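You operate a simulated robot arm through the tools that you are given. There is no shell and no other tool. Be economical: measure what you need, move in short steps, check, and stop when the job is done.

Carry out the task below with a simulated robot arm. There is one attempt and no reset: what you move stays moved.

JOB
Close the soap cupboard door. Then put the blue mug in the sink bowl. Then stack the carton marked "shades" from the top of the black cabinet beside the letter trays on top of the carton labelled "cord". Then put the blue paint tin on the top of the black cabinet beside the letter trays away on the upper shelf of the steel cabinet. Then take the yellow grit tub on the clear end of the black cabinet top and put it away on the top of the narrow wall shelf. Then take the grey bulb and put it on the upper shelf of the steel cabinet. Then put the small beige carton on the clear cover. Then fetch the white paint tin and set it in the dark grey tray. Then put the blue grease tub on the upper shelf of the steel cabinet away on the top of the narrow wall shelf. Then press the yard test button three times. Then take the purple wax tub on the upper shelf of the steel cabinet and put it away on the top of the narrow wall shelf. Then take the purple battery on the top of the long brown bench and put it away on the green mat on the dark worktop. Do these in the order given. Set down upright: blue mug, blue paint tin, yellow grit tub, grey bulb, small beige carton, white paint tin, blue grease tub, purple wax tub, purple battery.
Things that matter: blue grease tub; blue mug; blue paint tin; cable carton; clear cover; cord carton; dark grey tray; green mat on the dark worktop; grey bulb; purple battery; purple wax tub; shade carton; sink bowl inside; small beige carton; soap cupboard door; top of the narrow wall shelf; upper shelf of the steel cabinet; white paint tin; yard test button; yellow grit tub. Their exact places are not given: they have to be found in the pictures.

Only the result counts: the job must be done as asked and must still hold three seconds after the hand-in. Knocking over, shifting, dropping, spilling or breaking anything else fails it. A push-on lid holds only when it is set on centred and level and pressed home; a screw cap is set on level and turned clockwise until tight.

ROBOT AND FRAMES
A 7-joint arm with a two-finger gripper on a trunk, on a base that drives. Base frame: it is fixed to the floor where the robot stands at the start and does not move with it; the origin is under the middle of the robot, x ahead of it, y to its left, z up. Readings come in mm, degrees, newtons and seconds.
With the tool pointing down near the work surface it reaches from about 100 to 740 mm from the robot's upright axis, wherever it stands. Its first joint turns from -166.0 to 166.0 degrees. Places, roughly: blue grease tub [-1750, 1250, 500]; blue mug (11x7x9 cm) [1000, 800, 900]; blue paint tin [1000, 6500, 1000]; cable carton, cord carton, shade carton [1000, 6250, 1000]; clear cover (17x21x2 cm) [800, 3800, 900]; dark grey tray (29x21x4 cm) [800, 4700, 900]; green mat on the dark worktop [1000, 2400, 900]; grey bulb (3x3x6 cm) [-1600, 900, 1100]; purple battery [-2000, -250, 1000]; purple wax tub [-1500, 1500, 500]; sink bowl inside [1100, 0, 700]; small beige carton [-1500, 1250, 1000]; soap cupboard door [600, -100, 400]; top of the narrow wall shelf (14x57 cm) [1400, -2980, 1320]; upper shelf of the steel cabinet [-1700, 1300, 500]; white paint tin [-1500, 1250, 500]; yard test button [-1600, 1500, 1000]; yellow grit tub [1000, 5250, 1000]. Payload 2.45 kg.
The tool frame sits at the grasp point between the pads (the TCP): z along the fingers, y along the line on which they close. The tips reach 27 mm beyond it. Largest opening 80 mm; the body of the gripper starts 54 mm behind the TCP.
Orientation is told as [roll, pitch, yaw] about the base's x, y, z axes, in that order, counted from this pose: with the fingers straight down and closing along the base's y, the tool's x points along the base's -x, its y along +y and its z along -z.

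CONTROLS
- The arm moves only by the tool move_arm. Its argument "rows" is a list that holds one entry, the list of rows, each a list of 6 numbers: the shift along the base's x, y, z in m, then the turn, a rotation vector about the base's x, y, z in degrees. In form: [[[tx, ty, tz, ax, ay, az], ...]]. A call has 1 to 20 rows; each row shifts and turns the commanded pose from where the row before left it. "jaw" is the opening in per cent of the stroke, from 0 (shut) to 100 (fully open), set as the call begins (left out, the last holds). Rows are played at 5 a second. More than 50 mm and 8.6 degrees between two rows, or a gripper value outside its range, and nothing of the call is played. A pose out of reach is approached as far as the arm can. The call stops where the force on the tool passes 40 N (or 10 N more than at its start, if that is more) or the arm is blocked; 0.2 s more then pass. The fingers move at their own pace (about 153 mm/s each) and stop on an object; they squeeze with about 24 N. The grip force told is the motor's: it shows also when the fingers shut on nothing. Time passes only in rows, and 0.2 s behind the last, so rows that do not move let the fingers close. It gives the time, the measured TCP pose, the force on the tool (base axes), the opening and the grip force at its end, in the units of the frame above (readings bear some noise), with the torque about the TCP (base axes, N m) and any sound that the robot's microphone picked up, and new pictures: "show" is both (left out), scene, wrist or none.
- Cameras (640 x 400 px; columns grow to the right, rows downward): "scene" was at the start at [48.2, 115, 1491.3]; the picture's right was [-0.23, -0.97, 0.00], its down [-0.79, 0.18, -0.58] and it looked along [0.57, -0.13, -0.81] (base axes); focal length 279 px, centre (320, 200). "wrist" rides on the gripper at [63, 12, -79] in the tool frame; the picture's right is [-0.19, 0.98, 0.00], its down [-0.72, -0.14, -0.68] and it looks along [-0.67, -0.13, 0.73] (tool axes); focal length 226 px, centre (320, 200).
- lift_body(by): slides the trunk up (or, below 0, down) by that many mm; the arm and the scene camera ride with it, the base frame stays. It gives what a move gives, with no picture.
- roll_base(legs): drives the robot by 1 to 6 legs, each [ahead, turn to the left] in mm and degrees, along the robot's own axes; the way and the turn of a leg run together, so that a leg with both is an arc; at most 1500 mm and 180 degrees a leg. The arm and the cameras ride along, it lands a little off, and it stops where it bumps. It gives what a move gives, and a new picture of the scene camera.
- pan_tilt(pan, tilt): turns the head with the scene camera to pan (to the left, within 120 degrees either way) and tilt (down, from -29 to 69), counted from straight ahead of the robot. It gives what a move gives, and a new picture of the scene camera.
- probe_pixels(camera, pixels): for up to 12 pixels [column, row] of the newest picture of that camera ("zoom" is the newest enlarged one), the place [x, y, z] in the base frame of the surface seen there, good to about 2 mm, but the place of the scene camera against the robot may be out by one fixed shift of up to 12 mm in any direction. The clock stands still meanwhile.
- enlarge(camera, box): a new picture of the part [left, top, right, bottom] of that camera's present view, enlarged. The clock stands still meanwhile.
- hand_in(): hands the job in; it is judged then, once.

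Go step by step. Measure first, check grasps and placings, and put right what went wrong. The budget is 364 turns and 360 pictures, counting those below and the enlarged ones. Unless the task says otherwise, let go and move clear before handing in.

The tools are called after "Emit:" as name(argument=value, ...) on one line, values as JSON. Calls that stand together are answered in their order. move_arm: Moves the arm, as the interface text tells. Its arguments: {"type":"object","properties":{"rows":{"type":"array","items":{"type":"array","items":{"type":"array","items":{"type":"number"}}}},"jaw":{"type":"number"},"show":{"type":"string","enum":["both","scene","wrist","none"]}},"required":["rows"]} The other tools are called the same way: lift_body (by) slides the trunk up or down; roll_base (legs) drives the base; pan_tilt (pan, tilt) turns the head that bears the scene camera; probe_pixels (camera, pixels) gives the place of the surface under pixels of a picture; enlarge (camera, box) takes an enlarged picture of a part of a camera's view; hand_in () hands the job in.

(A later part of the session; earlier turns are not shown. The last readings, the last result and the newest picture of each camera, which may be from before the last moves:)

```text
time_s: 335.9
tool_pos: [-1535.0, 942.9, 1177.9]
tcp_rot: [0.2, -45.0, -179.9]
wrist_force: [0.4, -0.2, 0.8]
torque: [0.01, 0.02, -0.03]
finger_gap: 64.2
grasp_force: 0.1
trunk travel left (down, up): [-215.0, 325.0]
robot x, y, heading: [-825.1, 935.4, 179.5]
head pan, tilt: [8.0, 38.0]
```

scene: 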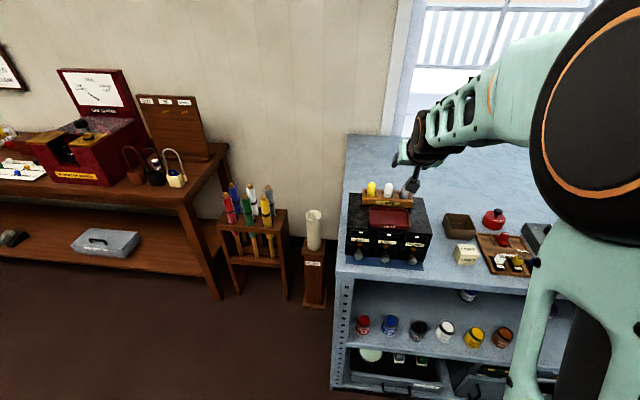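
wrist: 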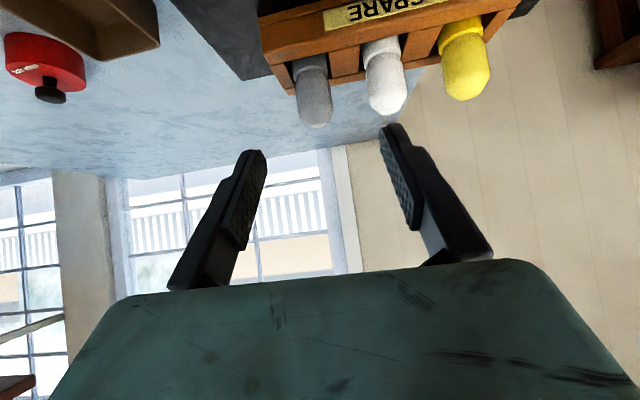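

Emit:
enlarge(camera="wrist", box=[240, 20, 432, 140])

Emit:
probe_pixels(camera="zoom", pixels=[[245, 200], [190, 200], [290, 190], [250, 300], [235, 120], [250, 340], [130, 200], [340, 160], [490, 220], [420, 250]])

```text
3.33 times, centred on (336, 80) of wrist
```

zoom: 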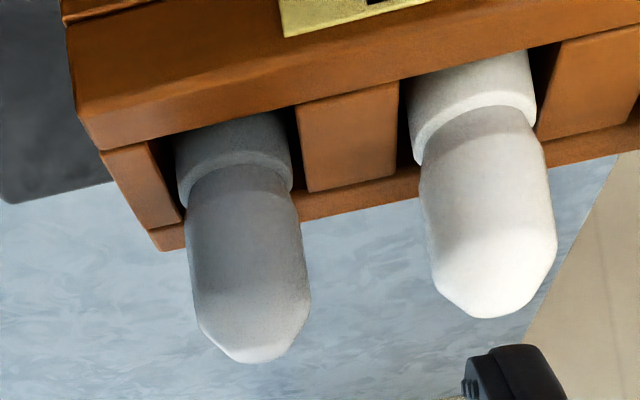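

```text
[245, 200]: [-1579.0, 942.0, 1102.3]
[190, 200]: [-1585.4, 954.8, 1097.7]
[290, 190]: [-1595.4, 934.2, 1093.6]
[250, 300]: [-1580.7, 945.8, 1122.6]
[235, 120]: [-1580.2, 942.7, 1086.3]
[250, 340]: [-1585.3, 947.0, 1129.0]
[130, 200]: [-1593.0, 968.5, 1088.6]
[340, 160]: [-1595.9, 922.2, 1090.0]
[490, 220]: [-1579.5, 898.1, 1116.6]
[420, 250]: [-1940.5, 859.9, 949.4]
```

The bulb centre is (-1592.5,944) with a width of about 27 mm, and the white neighbour's edge is at y 912. I'll narrow the jaw to 37 mm and move halfway in to check.

Emit:
move_arm(rows=[[[0, 0.001, 0, 0, 0, 0], [-0.015, 0, -0.015, 0, 0, 0], [-0.015, 0, -0.015, 0, 0, 0]]], jaw=46, show="wrist")

```text
time_s: 336.7
tool_pos: [-1565.7, 944.6, 1149.0]
tcp_rot: [0.2, -45.2, -180.0]
wrist_force: [-0.4, 0.2, -0.2]
torque: [0.04, -0.01, -0.03]
finger_gap: 36.6
grasp_force: 0.1
trunk travel left (down, up): [-215.0, 325.0]
robot x, y, heading: [-823.5, 930.1, 179.3]
head pan, tilt: [8.0, 38.0]
```

wrist: 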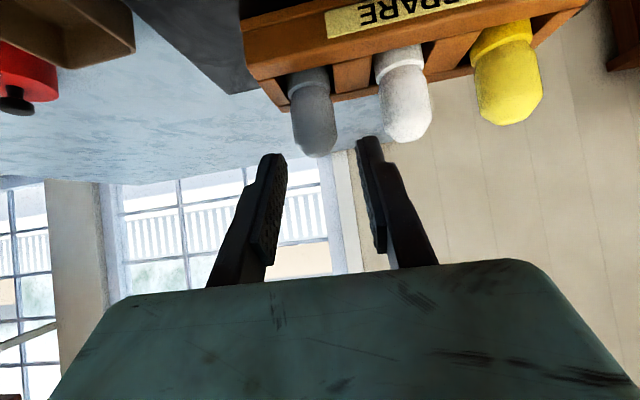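

Emit:
probe_pixels(camera="wrist", pixels=[[314, 130], [295, 115], [328, 120], [317, 153], [384, 120], [312, 100]])

```text
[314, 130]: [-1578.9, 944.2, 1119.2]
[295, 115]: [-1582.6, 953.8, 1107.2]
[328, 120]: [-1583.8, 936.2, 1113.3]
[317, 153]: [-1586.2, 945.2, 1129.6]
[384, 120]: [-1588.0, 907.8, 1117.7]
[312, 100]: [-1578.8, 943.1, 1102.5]
```

Bulb and tool centre agree (y≈944.5). I'll advance to the grasp and close.

Emit:
move_arm(rows=[[[-0.0135, 0, -0.016, 0, 0, 0], [-0.0135, 0, -0.016, 0, 0, 0]]], show="wrist")

```text
time_s: 337.3
tool_pos: [-1595.3, 942.5, 1117.1]
tcp_rot: [0.2, -45.0, -180.0]
wrist_force: [-0.4, -0.7, -0.6]
torque: [-0.01, -0.04, -0.02]
finger_gap: 36.8
grasp_force: 0.1
trunk travel left (down, up): [-215.0, 325.0]
robot x, y, heading: [-825.0, 930.8, 179.6]
head pan, tilt: [8.0, 38.0]
```

wrist: 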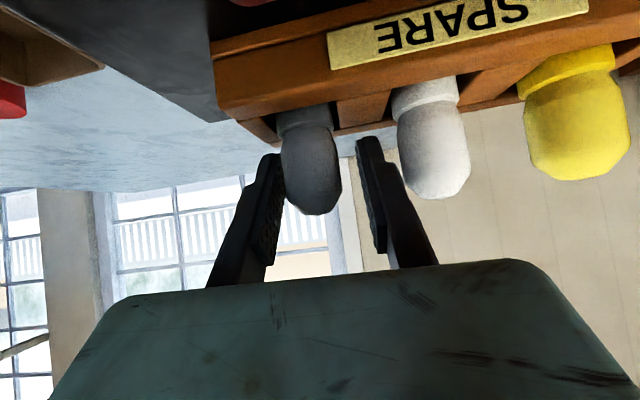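

The bulb sits slightly towards the left finger, so I'll shift 2 mm to +y and close.

Emit:
move_arm(rows=[[[0, 0.002, 0, 0, 0, 0]]], show="none")

Emit:
move_arm(rows=[[[0, 0, 0, 0, 0, 0], [0, 0, 0, 0, 0, 0], [0, 0, 0, 0, 0, 0], [0, 0, 0.02, 0, 0, 0], [0, 0, 0.03, 0, 0, 0], [0, 0, 0.04, 0, 0, 0]]], jaw=0)

```text
time_s: 337.7
tool_pos: [-1594.7, 945.7, 1116.9]
tcp_rot: [0.2, -45.0, -180.0]
wrist_force: [-0.3, -0.2, 0.4]
torque: [0.02, 0.01, 0.01]
finger_gap: 37.1
grasp_force: 0.1
trunk travel left (down, up): [-215.0, 325.0]
robot x, y, heading: [-820.3, 933.7, 179.4]
head pan, tilt: [8.0, 38.0]
```

```text
time_s: 339.1
tool_pos: [-1593.4, 943.4, 1206.9]
tcp_rot: [0.3, -45.0, -180.0]
wrist_force: [0.2, 0.4, 0.5]
torque: [-0.01, -0.01, 0.02]
finger_gap: 23.1
grasp_force: 24.2
trunk travel left (down, up): [-215.0, 325.0]
robot x, y, heading: [-825.6, 934.6, 179.8]
head pan, tilt: [8.0, 38.0]
```

scene: 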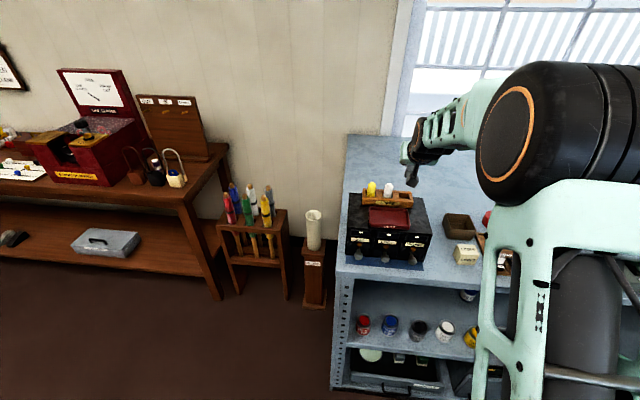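
wrist: 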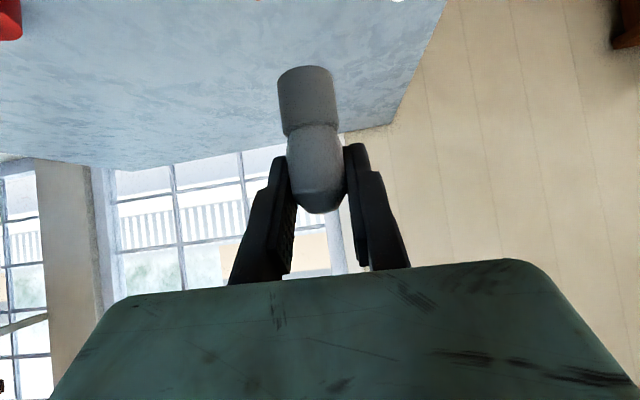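

The bulb is lifted at a 23 mm grip. I'll probe its length and uprightness.

Emit:
enlarge(camera="wrist", box=[240, 50, 400, 150])

Emit:
probe_pixels(camera="wrist", pixels=[[305, 72], [307, 90], [309, 118], [315, 150], [318, 200], [283, 95], [330, 95], [320, 180]])

```text
4.00 times, centred on (320, 100) of wrist
```

zoom: 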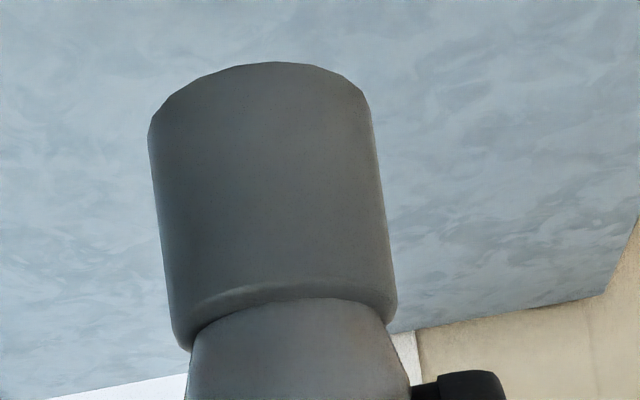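

```text
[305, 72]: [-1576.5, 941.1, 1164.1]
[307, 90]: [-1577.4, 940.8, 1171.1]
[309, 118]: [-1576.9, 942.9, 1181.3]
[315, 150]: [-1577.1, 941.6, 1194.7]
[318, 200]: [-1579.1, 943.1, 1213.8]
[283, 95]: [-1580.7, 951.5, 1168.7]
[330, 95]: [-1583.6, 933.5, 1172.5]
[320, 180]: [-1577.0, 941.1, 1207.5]
```

The bulb hangs upright with its base 45.5 mm below the TCP. I'll put it on the shelf near (-1450,1475), so first retract, then drive round to y≈1360.

Emit:
move_arm(rows=[[[0.045, 0, 0, 0, 0, 0], [0.045, 0, 0, 0, 0, 0], [0.045, 0, 0, 0, 0, 0], [0.035, 0, 0, 0, 0, 0]]], show="none")

Emit:
roll_base(legs=[[-600, 0], [0, -90], [430, 0], [0, 90], [550, 0]])

Emit:
pan_tilt(pan=-5, tilt=42)

```text
time_s: 340.1
tool_pos: [-1422.7, 945.5, 1207.7]
tcp_rot: [0.3, -45.0, -180.0]
wrist_force: [0.5, 0.4, -0.2]
torque: [-0.01, 0.02, 0.02]
finger_gap: 23.1
grasp_force: 23.5
trunk travel left (down, up): [-215.0, 325.0]
robot x, y, heading: [-821.7, 931.9, 179.6]
head pan, tilt: [8.0, 38.0]
```

```text
time_s: 356.4
tool_pos: [-1380.7, 1293.0, 1206.9]
tcp_rot: [0.2, -45.0, -176.0]
wrist_force: [0.2, 0.6, -2.1]
torque: [0.02, 0.01, 0.01]
finger_gap: 23.2
grasp_force: 23.5
trunk travel left (down, up): [-215.0, 325.0]
robot x, y, heading: [-782.1, 1318.4, -176.1]
head pan, tilt: [8.0, 38.0]
```

scene: 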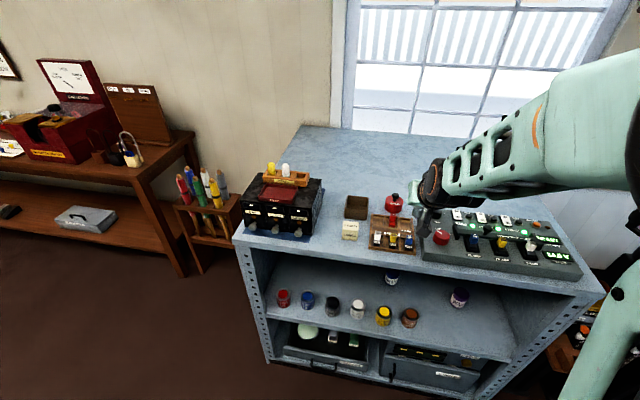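

```text
time_s: 357.1
tool_pos: [-1381.0, 1292.4, 1206.3]
tcp_rot: [0.3, -45.0, -175.9]
wrist_force: [-0.3, 0.1, -0.6]
torque: [0.0, 0.0, -0.01]
finger_gap: 23.3
grasp_force: 24.1
trunk travel left (down, up): [-215.0, 325.0]
robot x, y, heading: [-782.8, 1325.1, -176.3]
head pan, tilt: [-5.0, 42.0]
```

scene: 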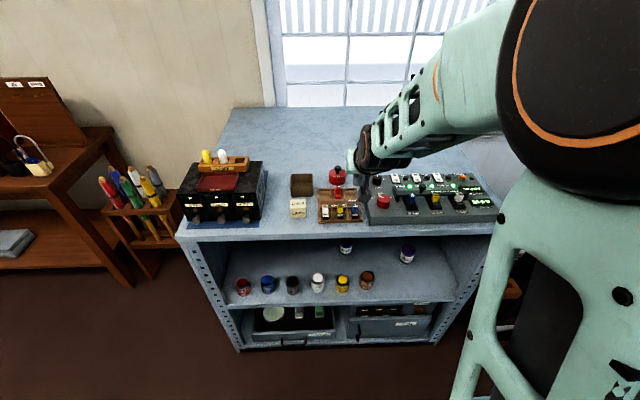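

I'll back the base 120 mm, lower the trunk by 210, then lower the arm in front of the cabinet.

Emit:
roll_base(legs=[[-120, -4]])

Emit:
lift_body(by=-210)

Emit:
move_arm(rows=[[[0, 0.04, -0.02, 0, 0, 0], [0, 0.04, -0.02, 0, 0, 0], [0, 0.04, -0.02, 0, 0, 0], [0, 0.02, -0.04, 0, 0, 0], [0, 0, -0.045, 0, 0, 0], [0, 0, -0.045, 0, 0, 0], [0, 0, -0.045, 0, 0, 0], [0, 0, -0.045, 0, 0, 0], [0, 0, -0.045, 0, 0, 0]]])

```text
time_s: 358.3
tool_pos: [-1265.1, 1337.6, 1206.2]
tcp_rot: [0.2, -45.0, -179.9]
wrist_force: [-0.4, -1.0, -0.3]
torque: [0.0, 0.0, -0.03]
finger_gap: 23.4
grasp_force: 23.6
trunk travel left (down, up): [-215.0, 325.0]
robot x, y, heading: [-664.5, 1327.2, 179.8]
head pan, tilt: [-5.0, 42.0]
```

scene: 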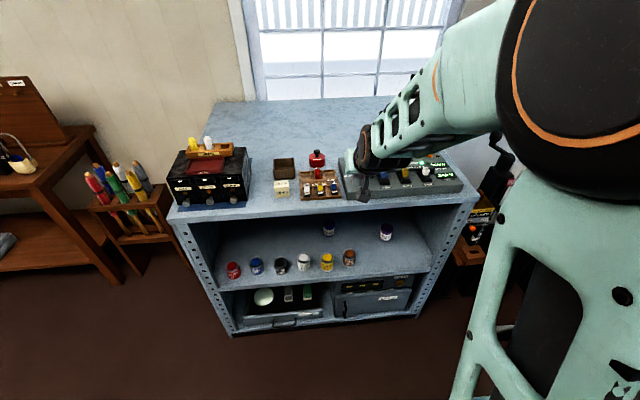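

```text
time_s: 360.6
tool_pos: [-1263.6, 1338.0, 996.6]
tcp_rot: [0.2, -45.1, -179.9]
wrist_force: [0.9, -0.3, 0.2]
torque: [0.0, 0.02, 0.02]
finger_gap: 23.1
grasp_force: 23.8
trunk travel left (down, up): [-5.0, 535.0]
robot x, y, heading: [-663.9, 1324.5, 179.4]
head pan, tilt: [-5.0, 42.0]
```

```text
time_s: 362.6
tool_pos: [-1266.1, 1479.1, 671.3]
tcp_rot: [0.2, -45.0, -179.9]
wrist_force: [-0.7, 0.4, 0.1]
torque: [-0.03, 0.0, 0.0]
finger_gap: 23.1
grasp_force: 24.1
trunk travel left (down, up): [-5.0, 535.0]
robot x, y, heading: [-668.0, 1329.0, 179.7]
head pan, tilt: [-5.0, 42.0]
```

scene: 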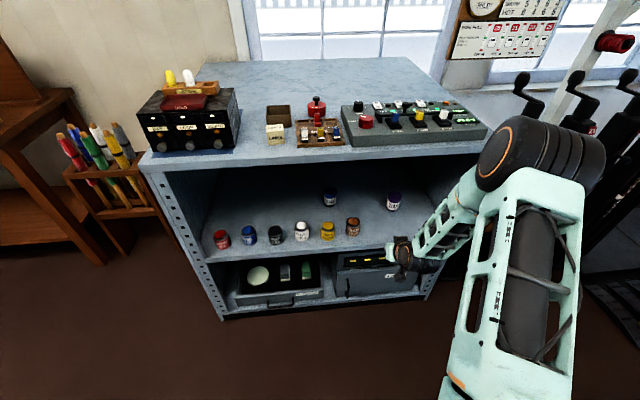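
wrist: 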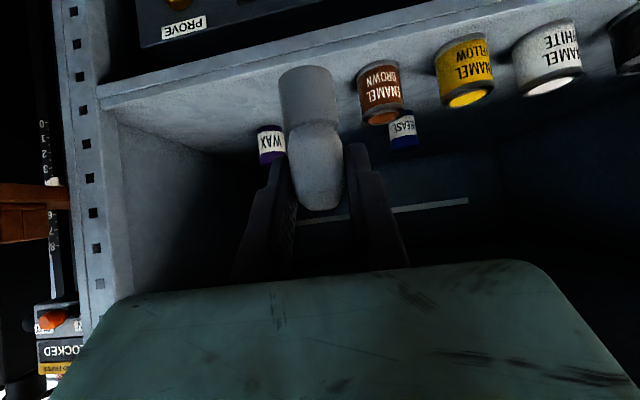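

Emit:
probe_pixels(camera="wrist", pixels=[[380, 90], [268, 145], [402, 130], [240, 95], [260, 85], [345, 75], [465, 70], [548, 65], [130, 100], [220, 130]])

```text
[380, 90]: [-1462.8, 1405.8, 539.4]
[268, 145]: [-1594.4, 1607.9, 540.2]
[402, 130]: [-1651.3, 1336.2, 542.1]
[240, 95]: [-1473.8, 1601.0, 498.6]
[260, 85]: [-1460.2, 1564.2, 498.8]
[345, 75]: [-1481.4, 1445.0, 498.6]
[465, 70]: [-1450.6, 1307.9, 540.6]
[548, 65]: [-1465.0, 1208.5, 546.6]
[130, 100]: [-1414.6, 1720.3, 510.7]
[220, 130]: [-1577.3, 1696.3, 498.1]
```

In the current readings the shelf is at z 498.5, brown is at (-1490,1403) and wax at (-1622,1608). I'll put the bulb at (-1450,1495).

Emit:
move_arm(rows=[[[0, 0.008, -0.045, 0, 0, 0], [0, 0.008, -0.045, 0, 0, 0], [-0.045, 0, -0.006, 0, 0, 0], [-0.045, 0, 0, 0, 0, 0], [-0.045, 0, 0, 0, 0, 0], [-0.045, 0, 0, 0, 0, 0], [0, 0, -0.012, 0, 0, 0], [0, 0, -0.009, 0, 0, 0], [0, 0, -0.006, 0, 0, 0]]])

```text
time_s: 364.6
tool_pos: [-1444.2, 1492.5, 548.4]
tcp_rot: [0.3, -44.9, -179.9]
wrist_force: [0.0, 0.1, -0.7]
torque: [0.0, -0.05, 0.02]
finger_gap: 23.1
grasp_force: 23.6
trunk travel left (down, up): [-5.0, 535.0]
robot x, y, heading: [-664.8, 1327.3, 179.4]
head pan, tilt: [-5.0, 42.0]
```

scene: 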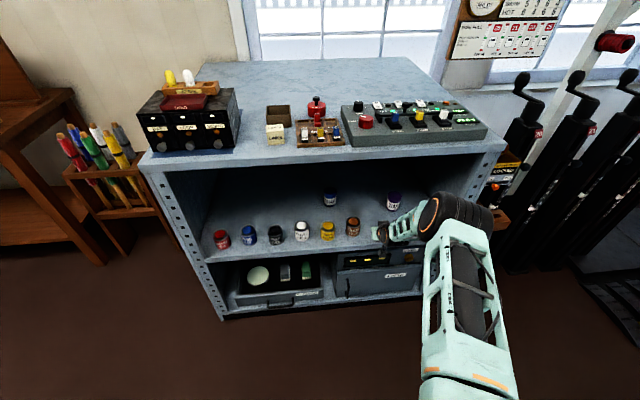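
wrist: 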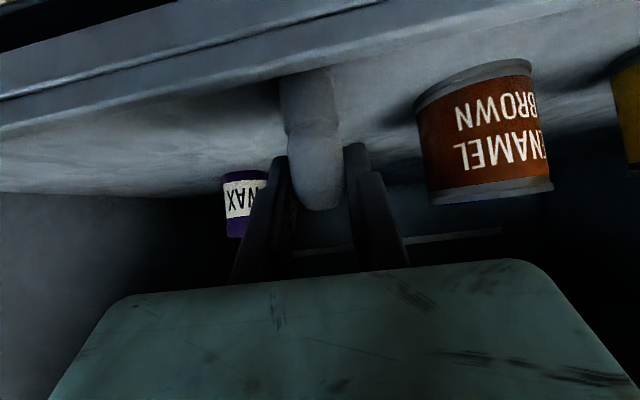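

The bulb is close to the front lip, so I'll move 25 mm deeper, then lower to contact.

Emit:
move_arm(rows=[[[-0.025, 0, 0.003, 0, 0, 0], [0, 0, -0.003, 0, 0, 0], [0, 0, -0.002, 0, 0, 0], [0, 0, -0.0015, 0, 0, 0]]], show="wrist")

```text
time_s: 365.6
tool_pos: [-1470.1, 1493.7, 547.0]
tcp_rot: [0.2, -45.3, -179.9]
wrist_force: [1.7, -1.3, 10.3]
torque: [0.0, -0.09, -0.02]
finger_gap: 23.4
grasp_force: 23.4
trunk travel left (down, up): [-5.0, 535.0]
robot x, y, heading: [-662.1, 1328.9, 179.8]
head pan, tilt: [-5.0, 42.0]
```

wrist: 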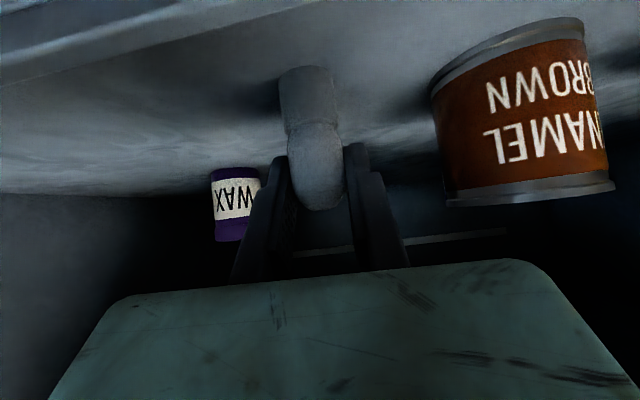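

Contact at 10 N. I'll open partly, then withdraw along the tool axis.

Emit:
move_arm(rows=[[[0, 0, 0.0005, 0, 0, 0], [0, 0, 0, 0, 0, 0], [0, 0, 0, 0, 0, 0], [0.015, 0, 0.015, 0, 0, 0], [0.025, 0, 0.025, 0, 0, 0], [0.03, 0, 0.03, 0, 0, 0], [0.045, 0, 0.01, 0, 0, 0], [0.045, 0, 0, 0, 0, 0], [0.03, 0, 0, 0, 0, 0]]], jaw=55)

```text
time_s: 367.6
tool_pos: [-1276.7, 1494.5, 623.9]
tcp_rot: [0.2, -45.1, -179.9]
wrist_force: [-0.1, 0.0, -0.2]
torque: [0.02, 0.03, -0.01]
finger_gap: 44.0
grasp_force: 0.0
trunk travel left (down, up): [-5.0, 535.0]
robot x, y, heading: [-664.0, 1327.8, 179.6]
head pan, tilt: [-5.0, 42.0]
```

scene: 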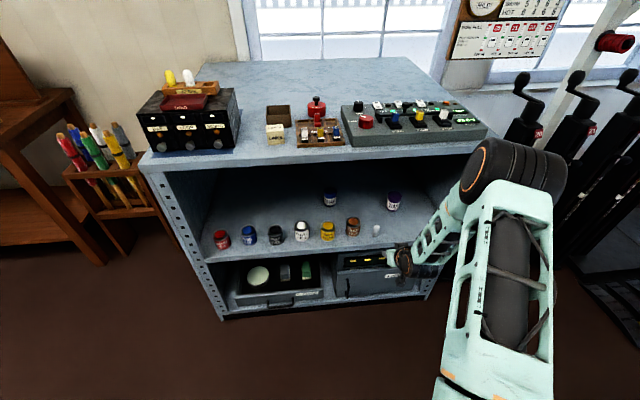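
wrist: 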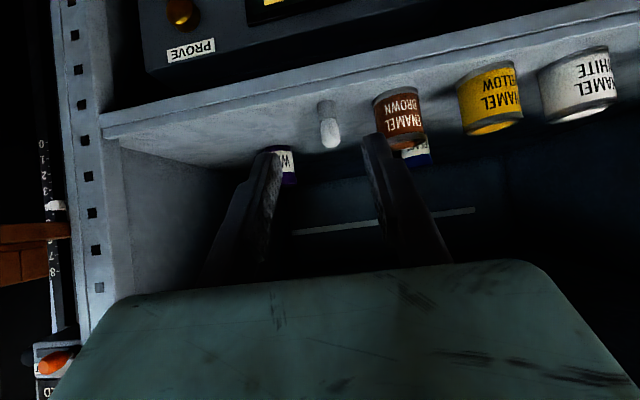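

The bulb stands upright. Next is the small beige carton (LINKS, at (275,133) on the cabinet top): I'll raise and level the tool.

Emit:
move_arm(rows=[[[0.03, -0.03, 0.02, 0, 0, 0], [0, -0.03, 0.04, 0, 0, 0], [0, -0.03, 0.04, 0, 0, 0], [0, -0.03, 0.04, 0, 0, 0], [0, -0.03, 0.04, 0, 0, 0], [0, 0, 0.048, 0, 0, 0], [0, 0, 0.048, 0, 0, 0], [0, 0, 0.048, 0, 0, 0], [0, 0, 0.03, 0, -7.5, 0], [0, 0, 0.02, 0, -7.5, 0], [0, 0, 0, 0, -7.5, 0], [0, 0, 0, 0, -7.5, 0], [0, 0, 0, 0, -7.5, 0], [0, 0, 0, 0, -7.5, 0]]], jaw=100, show="none")

Emit:
lift_body(by=200)

Emit:
pan_tilt(pan=20, tilt=42)

```text
time_s: 370.6
tool_pos: [-1250.1, 1344.5, 999.6]
tcp_rot: [0.3, 0.0, -179.9]
wrist_force: [-0.4, 0.1, 0.6]
torque: [0.01, 0.02, 0.01]
finger_gap: 79.9
grasp_force: 0.1
trunk travel left (down, up): [-5.0, 535.0]
robot x, y, heading: [-661.0, 1325.9, 179.5]
head pan, tilt: [-5.0, 42.0]
```

```text
time_s: 372.8
tool_pos: [-1250.1, 1343.0, 1199.4]
tcp_rot: [0.3, -0.1, -180.0]
wrist_force: [-0.2, 0.1, 0.4]
torque: [-0.01, 0.0, 0.0]
finger_gap: 79.8
grasp_force: 0.0
trunk travel left (down, up): [-205.0, 335.0]
robot x, y, heading: [-663.3, 1326.4, 180.0]
head pan, tilt: [-5.0, 42.0]
```

```text
time_s: 373.6
tool_pos: [-1249.4, 1344.1, 1198.9]
tcp_rot: [0.3, -0.1, -179.8]
wrist_force: [-0.9, -0.4, 0.8]
torque: [-0.01, -0.03, -0.01]
finger_gap: 79.8
grasp_force: 0.2
trunk travel left (down, up): [-205.0, 335.0]
robot x, y, heading: [-663.7, 1328.3, 179.8]
head pan, tilt: [20.0, 42.0]
```

scene: 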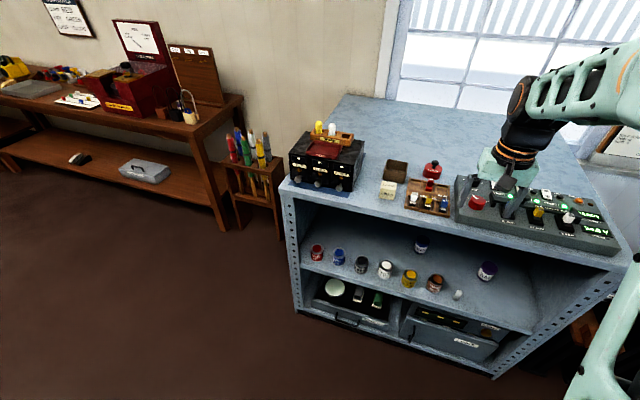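

Emit:
enlarge(camera="scene", box=[360, 140, 488, 220])

Emit:
probe_pixels(camera="zoom", pixels=[[130, 210], [130, 260], [105, 205], [175, 215], [195, 150], [370, 150], [350, 220], [300, 290], [110, 300], [600, 320]])

```text
5.00 times, centred on (424, 180) of scene
```

zoom: 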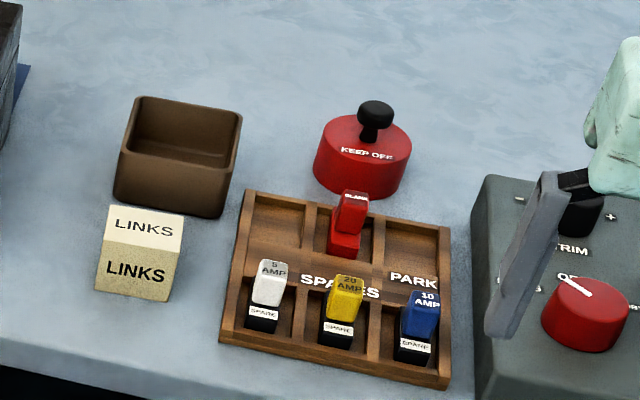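

```text
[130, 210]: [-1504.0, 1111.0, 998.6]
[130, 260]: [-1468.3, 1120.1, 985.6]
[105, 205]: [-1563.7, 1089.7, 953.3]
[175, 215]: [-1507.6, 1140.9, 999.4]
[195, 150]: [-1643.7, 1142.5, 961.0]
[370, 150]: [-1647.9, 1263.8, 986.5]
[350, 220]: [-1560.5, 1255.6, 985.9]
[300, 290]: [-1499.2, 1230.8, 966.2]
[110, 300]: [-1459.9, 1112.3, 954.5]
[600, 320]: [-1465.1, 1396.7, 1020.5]
```

The carton is about 45 mm wide at (-1488,1128), top z≈995. I'll drive 160 forward and bring the wrist over it.

Emit:
roll_base(legs=[[160, 0]])

Emit:
move_arm(rows=[[[0, -0.045, 0, 0, 0, 0], [0, -0.045, 0, 0, 0, 0], [0, -0.045, 0, 0, 0, 0], [0, -0.045, 0, 0, 0, 0], [-0.01, -0.03, -0.03, 0, 0, 0], [-0.01, 0, -0.03, 0, 0, 0]]], show="wrist")

```text
time_s: 375.1
tool_pos: [-1412.7, 1346.0, 1199.2]
tcp_rot: [0.3, 0.0, 180.0]
wrist_force: [0.2, -0.3, 0.0]
torque: [-0.02, -0.01, 0.02]
finger_gap: 80.0
grasp_force: 0.0
trunk travel left (down, up): [-205.0, 335.0]
robot x, y, heading: [-823.3, 1330.5, 179.6]
head pan, tilt: [20.0, 42.0]
```

scene: 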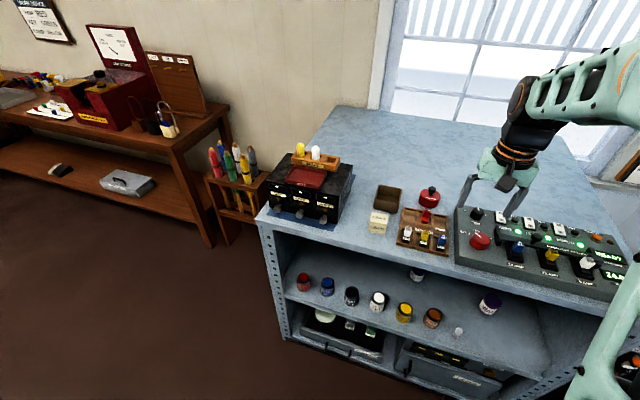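

```text
time_s: 376.5
tool_pos: [-1431.4, 1134.6, 1140.3]
tcp_rot: [0.3, 0.1, 180.0]
wrist_force: [0.0, -0.6, 0.1]
torque: [-0.01, 0.01, 0.0]
finger_gap: 80.0
grasp_force: 0.0
trunk travel left (down, up): [-205.0, 335.0]
robot x, y, heading: [-820.0, 1327.9, 179.4]
head pan, tilt: [20.0, 42.0]
```

wrist: 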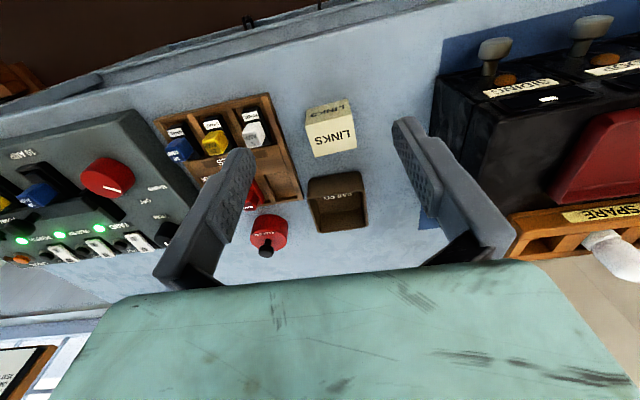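

Emit:
enlarge(camera="wrist", box=[240, 80, 400, 180])

Emit:
probe_pixels(camera="zoom", pixels=[[267, 180], [440, 145], [455, 270], [305, 305], [360, 220], [250, 340], [180, 310], [240, 230], [270, 380], [480, 350]])

```text
4.00 times, centred on (320, 130) of wrist
```

zoom: 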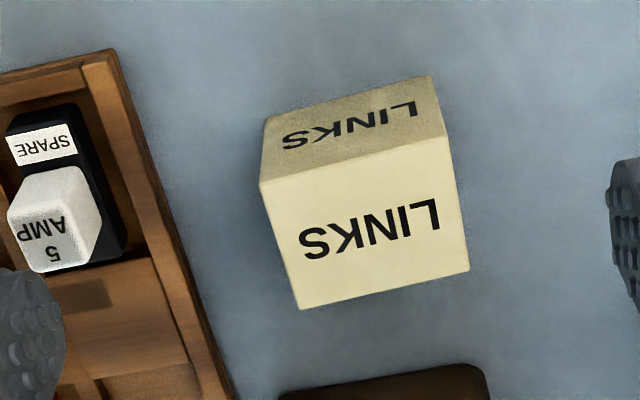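

```text
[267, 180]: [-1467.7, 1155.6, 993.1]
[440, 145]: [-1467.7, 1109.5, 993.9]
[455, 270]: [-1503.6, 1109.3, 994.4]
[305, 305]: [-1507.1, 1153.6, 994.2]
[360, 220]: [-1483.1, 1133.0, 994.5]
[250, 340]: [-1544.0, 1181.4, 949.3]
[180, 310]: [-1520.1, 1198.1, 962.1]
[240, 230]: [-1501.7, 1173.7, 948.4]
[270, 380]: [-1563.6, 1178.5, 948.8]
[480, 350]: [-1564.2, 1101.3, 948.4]
```

The carton spans x -1467…-1506 and y 1108…1157, with its top at 994 and the surface at 948.6. I'll grasp at TCP z 982.

Emit:
move_arm(rows=[[[-0.028, -0.0015, -0.03, 0, 0, 0], [-0.0275, -0.0015, -0.03, 0, 0, 0], [0, 0, -0.03, 0, 0, 0]]], jaw=80, show="wrist")

```text
time_s: 377.3
tool_pos: [-1487.9, 1131.9, 1049.9]
tcp_rot: [0.2, -0.1, 180.1]
wrist_force: [0.1, 0.2, 0.6]
torque: [-0.02, 0.02, 0.0]
finger_gap: 64.0
grasp_force: 0.0
trunk travel left (down, up): [-205.0, 335.0]
robot x, y, heading: [-827.7, 1325.8, 179.3]
head pan, tilt: [20.0, 42.0]
```

wrist: 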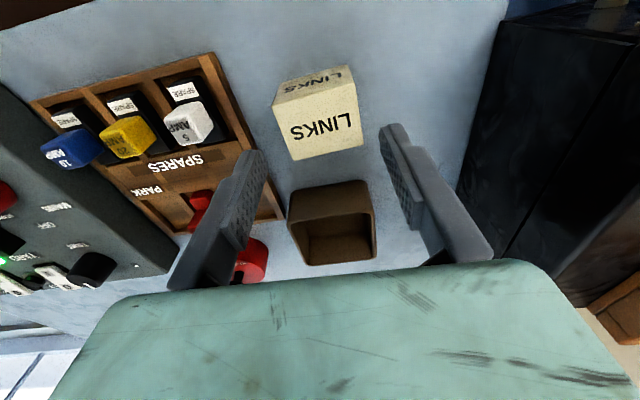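

It is centred. I'll lower, close and lift.

Emit:
move_arm(rows=[[[0, 0, -0.035, 0, 0, 0], [0, 0, -0.033, 0, 0, 0]]], show="none")

Emit:
move_arm(rows=[[[0, 0, 0, 0, 0, 0], [0, 0, 0, 0, 0, 0], [0, 0, 0, 0, 0, 0], [0, 0, 0.03, 0, 0, 0], [0, 0, 0.04, 0, 0, 0], [0, 0, 0.04, 0, 0, 0], [0, 0, 0.04, 0, 0, 0]]], jaw=0, show="wrist")

```text
time_s: 377.9
tool_pos: [-1487.6, 1135.7, 983.7]
tcp_rot: [0.4, -0.2, 179.9]
wrist_force: [3.5, 4.4, 12.4]
torque: [0.59, -0.18, -0.07]
finger_gap: 61.7
grasp_force: 0.1
trunk travel left (down, up): [-205.0, 335.0]
robot x, y, heading: [-824.3, 1327.1, 179.8]
head pan, tilt: [20.0, 42.0]
```

```text
time_s: 379.5
tool_pos: [-1486.9, 1136.7, 1130.8]
tcp_rot: [0.3, 0.1, 180.0]
wrist_force: [-0.6, -0.5, -1.0]
torque: [-0.01, 0.01, -0.01]
finger_gap: 49.7
grasp_force: 24.5
trunk travel left (down, up): [-205.0, 335.0]
robot x, y, heading: [-826.1, 1330.0, 179.8]
head pan, tilt: [20.0, 42.0]
```

wrist: 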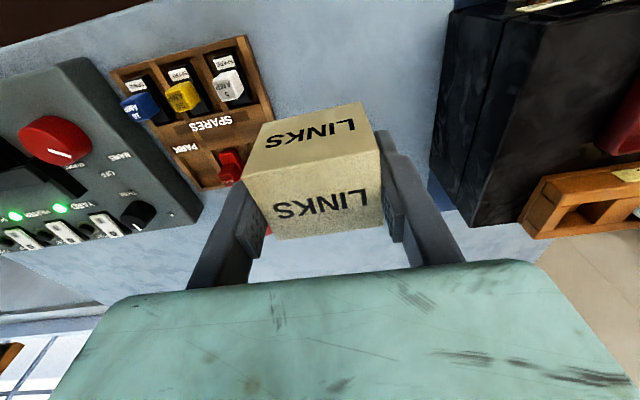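

Coming down there was a 12 N contact on one finger. I'll check whether the spares tray moved by returning to the earlier viewing pose.

Emit:
move_arm(rows=[[[0.0275, -0.001, 0.005, 0, 0, 0], [0.0285, -0.001, 0.005, 0, 0, 0]]], show="wrist")

Emit:
probe_pixels(camera="wrist", pixels=[[265, 98], [300, 190], [160, 118], [330, 180], [310, 220], [365, 230], [270, 215], [110, 170]])

Emit:
enlarge(camera="scene", box=[340, 150, 500, 250])

```text
time_s: 380.1
tool_pos: [-1427.5, 1131.3, 1140.2]
tcp_rot: [0.3, -0.1, 180.0]
wrist_force: [-0.1, 0.8, -0.6]
torque: [-0.02, 0.0, -0.04]
finger_gap: 49.3
grasp_force: 24.2
trunk travel left (down, up): [-205.0, 335.0]
robot x, y, heading: [-825.1, 1329.1, 179.6]
head pan, tilt: [20.0, 42.0]
```

wrist: 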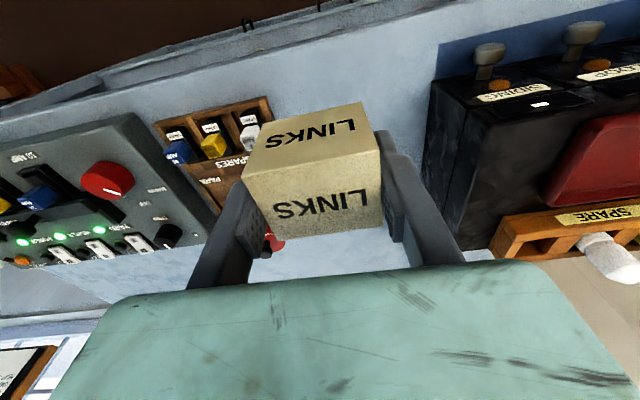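

```text
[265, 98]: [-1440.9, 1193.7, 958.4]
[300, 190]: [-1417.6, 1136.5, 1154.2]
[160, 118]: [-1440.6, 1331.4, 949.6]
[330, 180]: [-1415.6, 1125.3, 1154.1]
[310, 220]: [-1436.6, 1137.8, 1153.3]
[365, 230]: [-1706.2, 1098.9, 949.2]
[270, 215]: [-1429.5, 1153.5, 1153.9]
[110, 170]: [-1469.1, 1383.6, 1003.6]
```

```text
4.00 times, centred on (420, 200) of scene
```

zoom: 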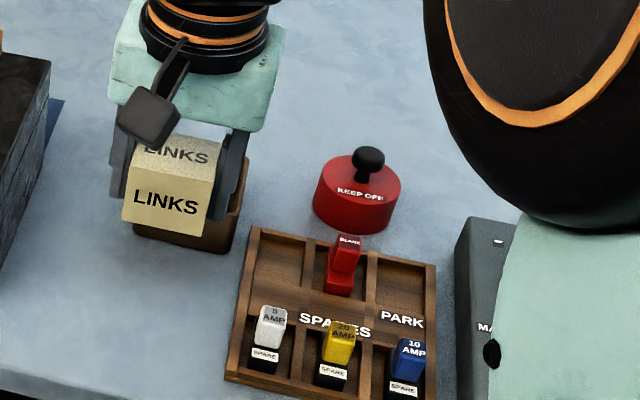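

The tray and console are where they were, and the carton is level (top z 1154). I'll retract and drive to the grey counter near the clear cover.

Emit:
move_arm(rows=[[[0.03, 0.035, 0.005, 0, 0, 0], [0.03, 0.035, 0.005, 0, 0, 0], [0.03, 0.035, 0, 0, 0, 0], [0.01, 0.035, 0, 0, 0, 0], [0, 0.035, 0, 0, 0, 0]]], show="wrist")

Emit:
roll_base(legs=[[-1000, 0], [0, -90], [1200, 0], [1200, 0], [0, -90]])

Emit:
pan_tilt(pan=10, tilt=40)

```text
time_s: 381.3
tool_pos: [-1329.6, 1307.4, 1151.4]
tcp_rot: [0.4, -0.1, 179.9]
wrist_force: [-0.6, -0.3, -0.8]
torque: [0.02, -0.01, -0.01]
finger_gap: 49.3
grasp_force: 24.5
trunk travel left (down, up): [-205.0, 335.0]
robot x, y, heading: [-829.2, 1329.0, 179.5]
head pan, tilt: [20.0, 42.0]
```

wrist: 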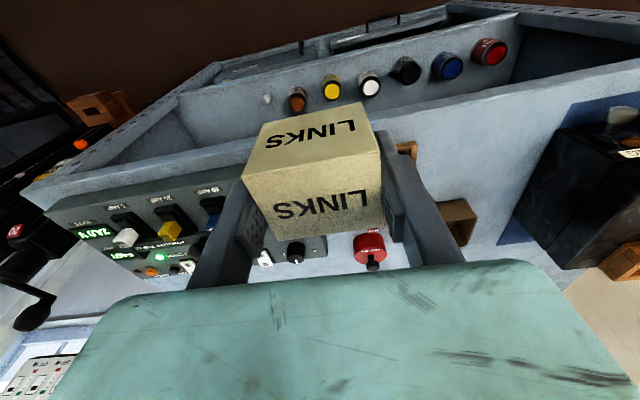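

```text
time_s: 405.6
tool_pos: [677.0, 3746.9, 1152.4]
tcp_rot: [0.1, 0.2, 1.6]
wrist_force: [0.4, -0.8, -1.1]
torque: [0.0, -0.01, -0.01]
finger_gap: 49.1
grasp_force: 23.7
trunk travel left (down, up): [-205.0, 335.0]
robot x, y, heading: [173.4, 3711.7, 1.1]
head pan, tilt: [20.0, 42.0]
```

scene: 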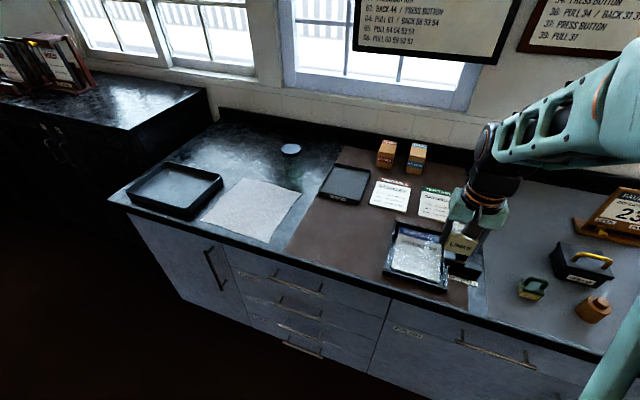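

```text
time_s: 406.4
tool_pos: [677.0, 3747.8, 1151.8]
tcp_rot: [0.4, 0.1, 1.6]
wrist_force: [-0.4, 0.6, -0.4]
torque: [-0.02, 0.01, -0.03]
finger_gap: 49.1
grasp_force: 23.7
trunk travel left (down, up): [-205.0, 335.0]
robot x, y, heading: [175.2, 3707.9, 1.3]
head pan, tilt: [10.0, 40.0]
```

scene: 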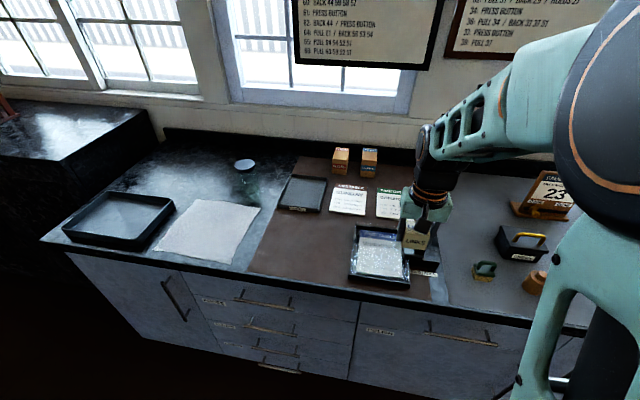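

The object at (380,255) looks like a tray with a clear cover. I'll enlarge it.

Emit:
enlarge(camera="scene", box=[320, 200, 464, 300])

Emit:
probe_pixels(camera="zoom", pixels=[[250, 200], [140, 130], [180, 330], [300, 340], [220, 270], [130, 250], [395, 380], [330, 300], [190, 180], [70, 330]])

```text
4.00 times, centred on (392, 250) of scene
```

zoom: 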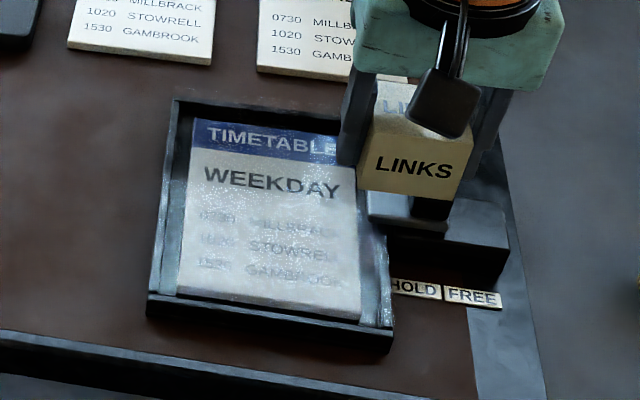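

```text
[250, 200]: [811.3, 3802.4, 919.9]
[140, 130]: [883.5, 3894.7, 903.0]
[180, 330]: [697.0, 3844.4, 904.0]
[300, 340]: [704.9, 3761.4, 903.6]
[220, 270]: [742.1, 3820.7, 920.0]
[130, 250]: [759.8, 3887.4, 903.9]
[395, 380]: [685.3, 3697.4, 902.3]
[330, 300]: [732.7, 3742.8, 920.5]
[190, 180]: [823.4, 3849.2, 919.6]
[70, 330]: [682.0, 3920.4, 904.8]
```

The clear cover's top is at z≈916, centred near (800,3800). I'll carry the carton over it and lower to z≈958.

Emit:
move_arm(rows=[[[0.041, 0.019, 0, 0, 0, -1], [0.041, 0.019, 0, 0, 0, -0.6], [0.041, 0.019, 0, 0, 0, 0], [0, 0, -0.048, 0, 0, 0], [0, 0, -0.048, 0, 0, 0], [0, 0, -0.048, 0, 0, 0], [0, 0, -0.045, 0, 0, 0]]])

```text
time_s: 407.9
tool_pos: [799.2, 3802.1, 963.3]
tcp_rot: [0.2, -0.1, 0.0]
wrist_force: [0.1, 0.4, -1.1]
torque: [0.03, -0.01, -0.02]
finger_gap: 49.4
grasp_force: 24.0
trunk travel left (down, up): [-205.0, 335.0]
robot x, y, heading: [173.6, 3709.4, 1.3]
head pan, tilt: [10.0, 40.0]
```

scene: 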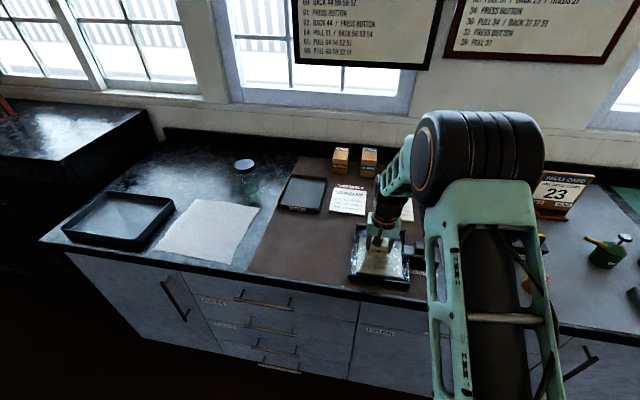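
wrist: 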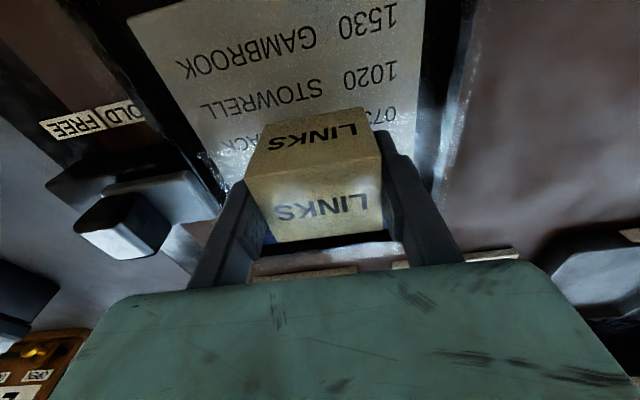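

Over the cover. I'll lower it gently to contact.

Emit:
move_arm(rows=[[[0, 0, -0.008, 0, 0, 0], [0, 0, -0.004, 0, 0, 0], [0, 0, -0.002, 0, 0, 0]]], show="none")

```text
time_s: 408.5
tool_pos: [802.3, 3804.3, 961.2]
tcp_rot: [0.3, -0.8, 0.0]
wrist_force: [2.9, 0.6, 14.3]
torque: [-0.2, 0.19, 0.0]
finger_gap: 49.3
grasp_force: 24.0
trunk travel left (down, up): [-205.0, 335.0]
robot x, y, heading: [170.1, 3710.5, 1.5]
head pan, tilt: [10.0, 40.0]
stopped in row 2: the force on the tool passed its limit at 50 N (the readings are from after the stop); the commanded pose is now the measured one
```

Contact came a little earlier than expected (the cover is about z 925). I'll ease up 0.5 mm, release and lift.

Emit:
move_arm(rows=[[[0, 0, 0.0007, 0, 0.4, 0], [0, 0, 0, 0, 0, 0]]], show="wrist")

```text
time_s: 409.1
tool_pos: [801.5, 3803.2, 960.2]
tcp_rot: [0.5, -0.2, 0.0]
wrist_force: [5.2, 1.3, 17.4]
torque: [-0.3, -0.42, 0.06]
finger_gap: 49.4
grasp_force: 24.0
trunk travel left (down, up): [-205.0, 335.0]
robot x, y, heading: [173.6, 3708.9, 1.1]
head pan, tilt: [10.0, 40.0]
```

wrist: 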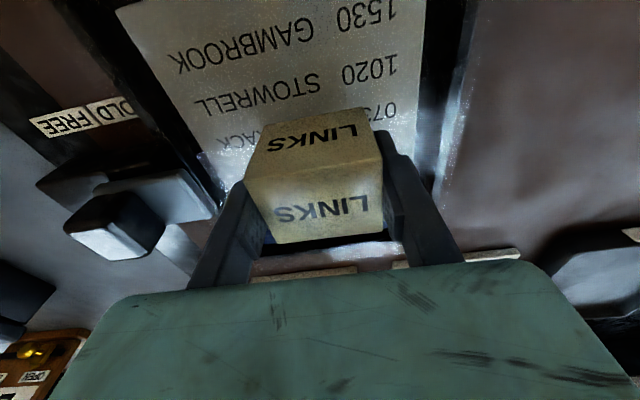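

Emit:
move_arm(rows=[[[0, 0, 0.0015, 0, 0, 0], [0, 0, 0, 0, 0, 0]]], show="none")

```text
time_s: 409.7
tool_pos: [800.9, 3801.6, 960.7]
tcp_rot: [0.3, 0.1, 0.0]
wrist_force: [2.9, 0.3, 9.9]
torque: [-0.23, -0.28, 0.03]
finger_gap: 49.0
grasp_force: 24.3
trunk travel left (down, up): [-205.0, 335.0]
robot x, y, heading: [171.0, 3714.2, 1.3]
head pan, tilt: [10.0, 40.0]
```

Contact is light now. I'll release and lift away.

Emit:
move_arm(rows=[[[0, 0, 0, 0, 0, 0], [0, 0, 0, 0, 0, 0], [0, 0, 0.03, 0, 0, 0], [0, 0, 0.045, 0, 0, 0], [0, 0, 0.045, 0, 0, 0], [-0.04, 0, 0.02, 0, 0, 0], [-0.04, 0, 0, 0, 0, 0]]], jaw=85)

```text
time_s: 411.3
tool_pos: [721.7, 3804.2, 1100.2]
tcp_rot: [0.3, -0.1, 0.0]
wrist_force: [-0.8, -0.2, 0.1]
torque: [0.03, 0.0, 0.04]
finger_gap: 68.2
grasp_force: 0.1
trunk travel left (down, up): [-205.0, 335.0]
robot x, y, heading: [173.7, 3713.4, 1.4]
head pan, tilt: [10.0, 40.0]
```

scene: 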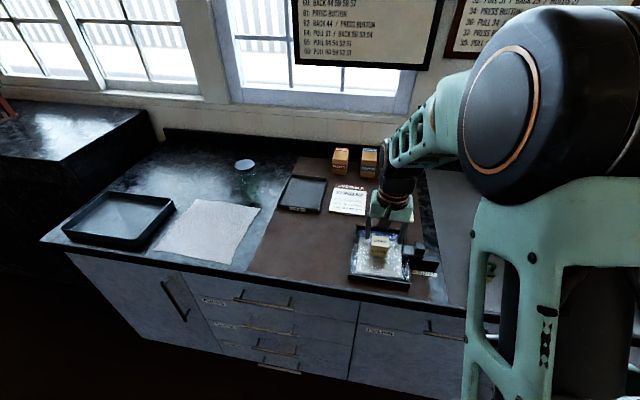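
wrist: 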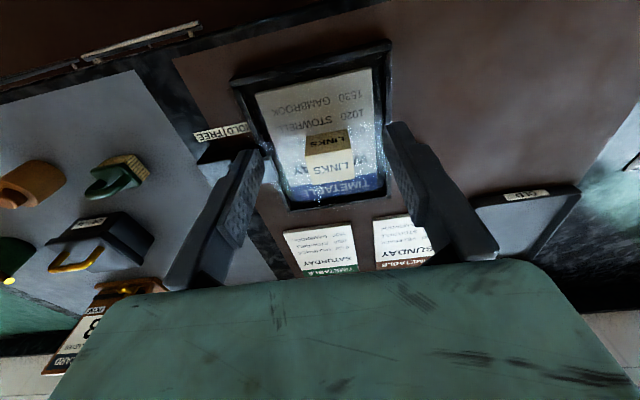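

The carton sits on the clear cover. Next is the white paint tin; before leaving I'll measure the dark grey tray at (118,220).

Emit:
probe_pixels(camera="scene", pixels=[[118, 218], [70, 232], [137, 243], [168, 203], [110, 195], [250, 270]])

Emit:
move_arm(rows=[[[-0.02, -0.04, 0.0, 0, 0, 0], [-0.02, -0.04, 0.0, 0, 0, 0]]], jaw=0, show="none")

Emit:
roll_base(legs=[[0, -90], [1200, 0], [1200, 0], [0, -90], [800, 0]])

Emit:
pan_tilt(pan=5, tilt=40)

```text
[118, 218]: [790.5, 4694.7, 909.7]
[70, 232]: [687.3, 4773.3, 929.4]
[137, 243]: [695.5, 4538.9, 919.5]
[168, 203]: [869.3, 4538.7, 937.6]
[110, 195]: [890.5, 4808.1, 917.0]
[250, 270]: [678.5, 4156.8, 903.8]
```

```text
time_s: 411.9
tool_pos: [680.3, 3723.4, 1101.0]
tcp_rot: [0.3, -0.2, 0.0]
wrist_force: [-0.7, -1.3, -0.1]
torque: [0.03, 0.0, 0.01]
finger_gap: 0.0
grasp_force: 24.0
trunk travel left (down, up): [-205.0, 335.0]
robot x, y, heading: [171.4, 3711.2, 1.3]
head pan, tilt: [10.0, 40.0]
```

```text
time_s: 435.4
tool_pos: [-1059.3, 1282.8, 1099.9]
tcp_rot: [0.3, 0.1, 179.8]
wrist_force: [0.8, 0.3, 0.1]
torque: [-0.03, -0.03, -0.03]
finger_gap: 0.2
grasp_force: 24.3
trunk travel left (down, up): [-205.0, 335.0]
robot x, y, heading: [-550.5, 1290.4, -179.0]
head pan, tilt: [10.0, 40.0]
```

scene: 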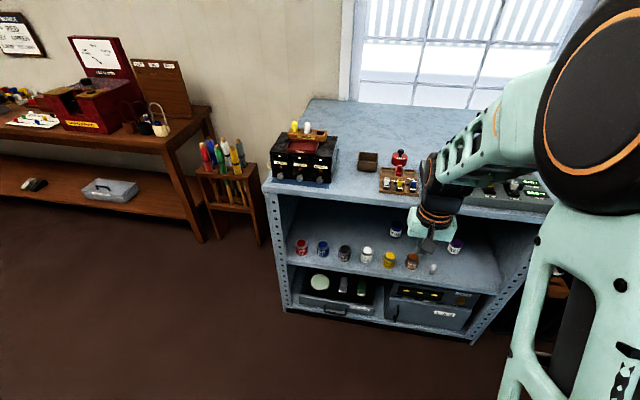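

```text
time_s: 436.1
tool_pos: [-1058.6, 1282.1, 1099.8]
tcp_rot: [0.4, -0.2, 179.7]
wrist_force: [0.7, 0.1, -0.2]
torque: [-0.02, -0.02, 0.01]
finger_gap: 0.0
grasp_force: 23.9
trunk travel left (down, up): [-205.0, 335.0]
robot x, y, heading: [-551.7, 1294.2, -178.9]
head pan, tilt: [5.0, 40.0]
```

scene: 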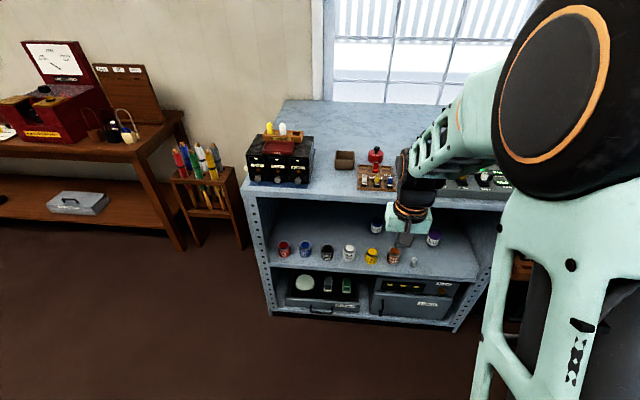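

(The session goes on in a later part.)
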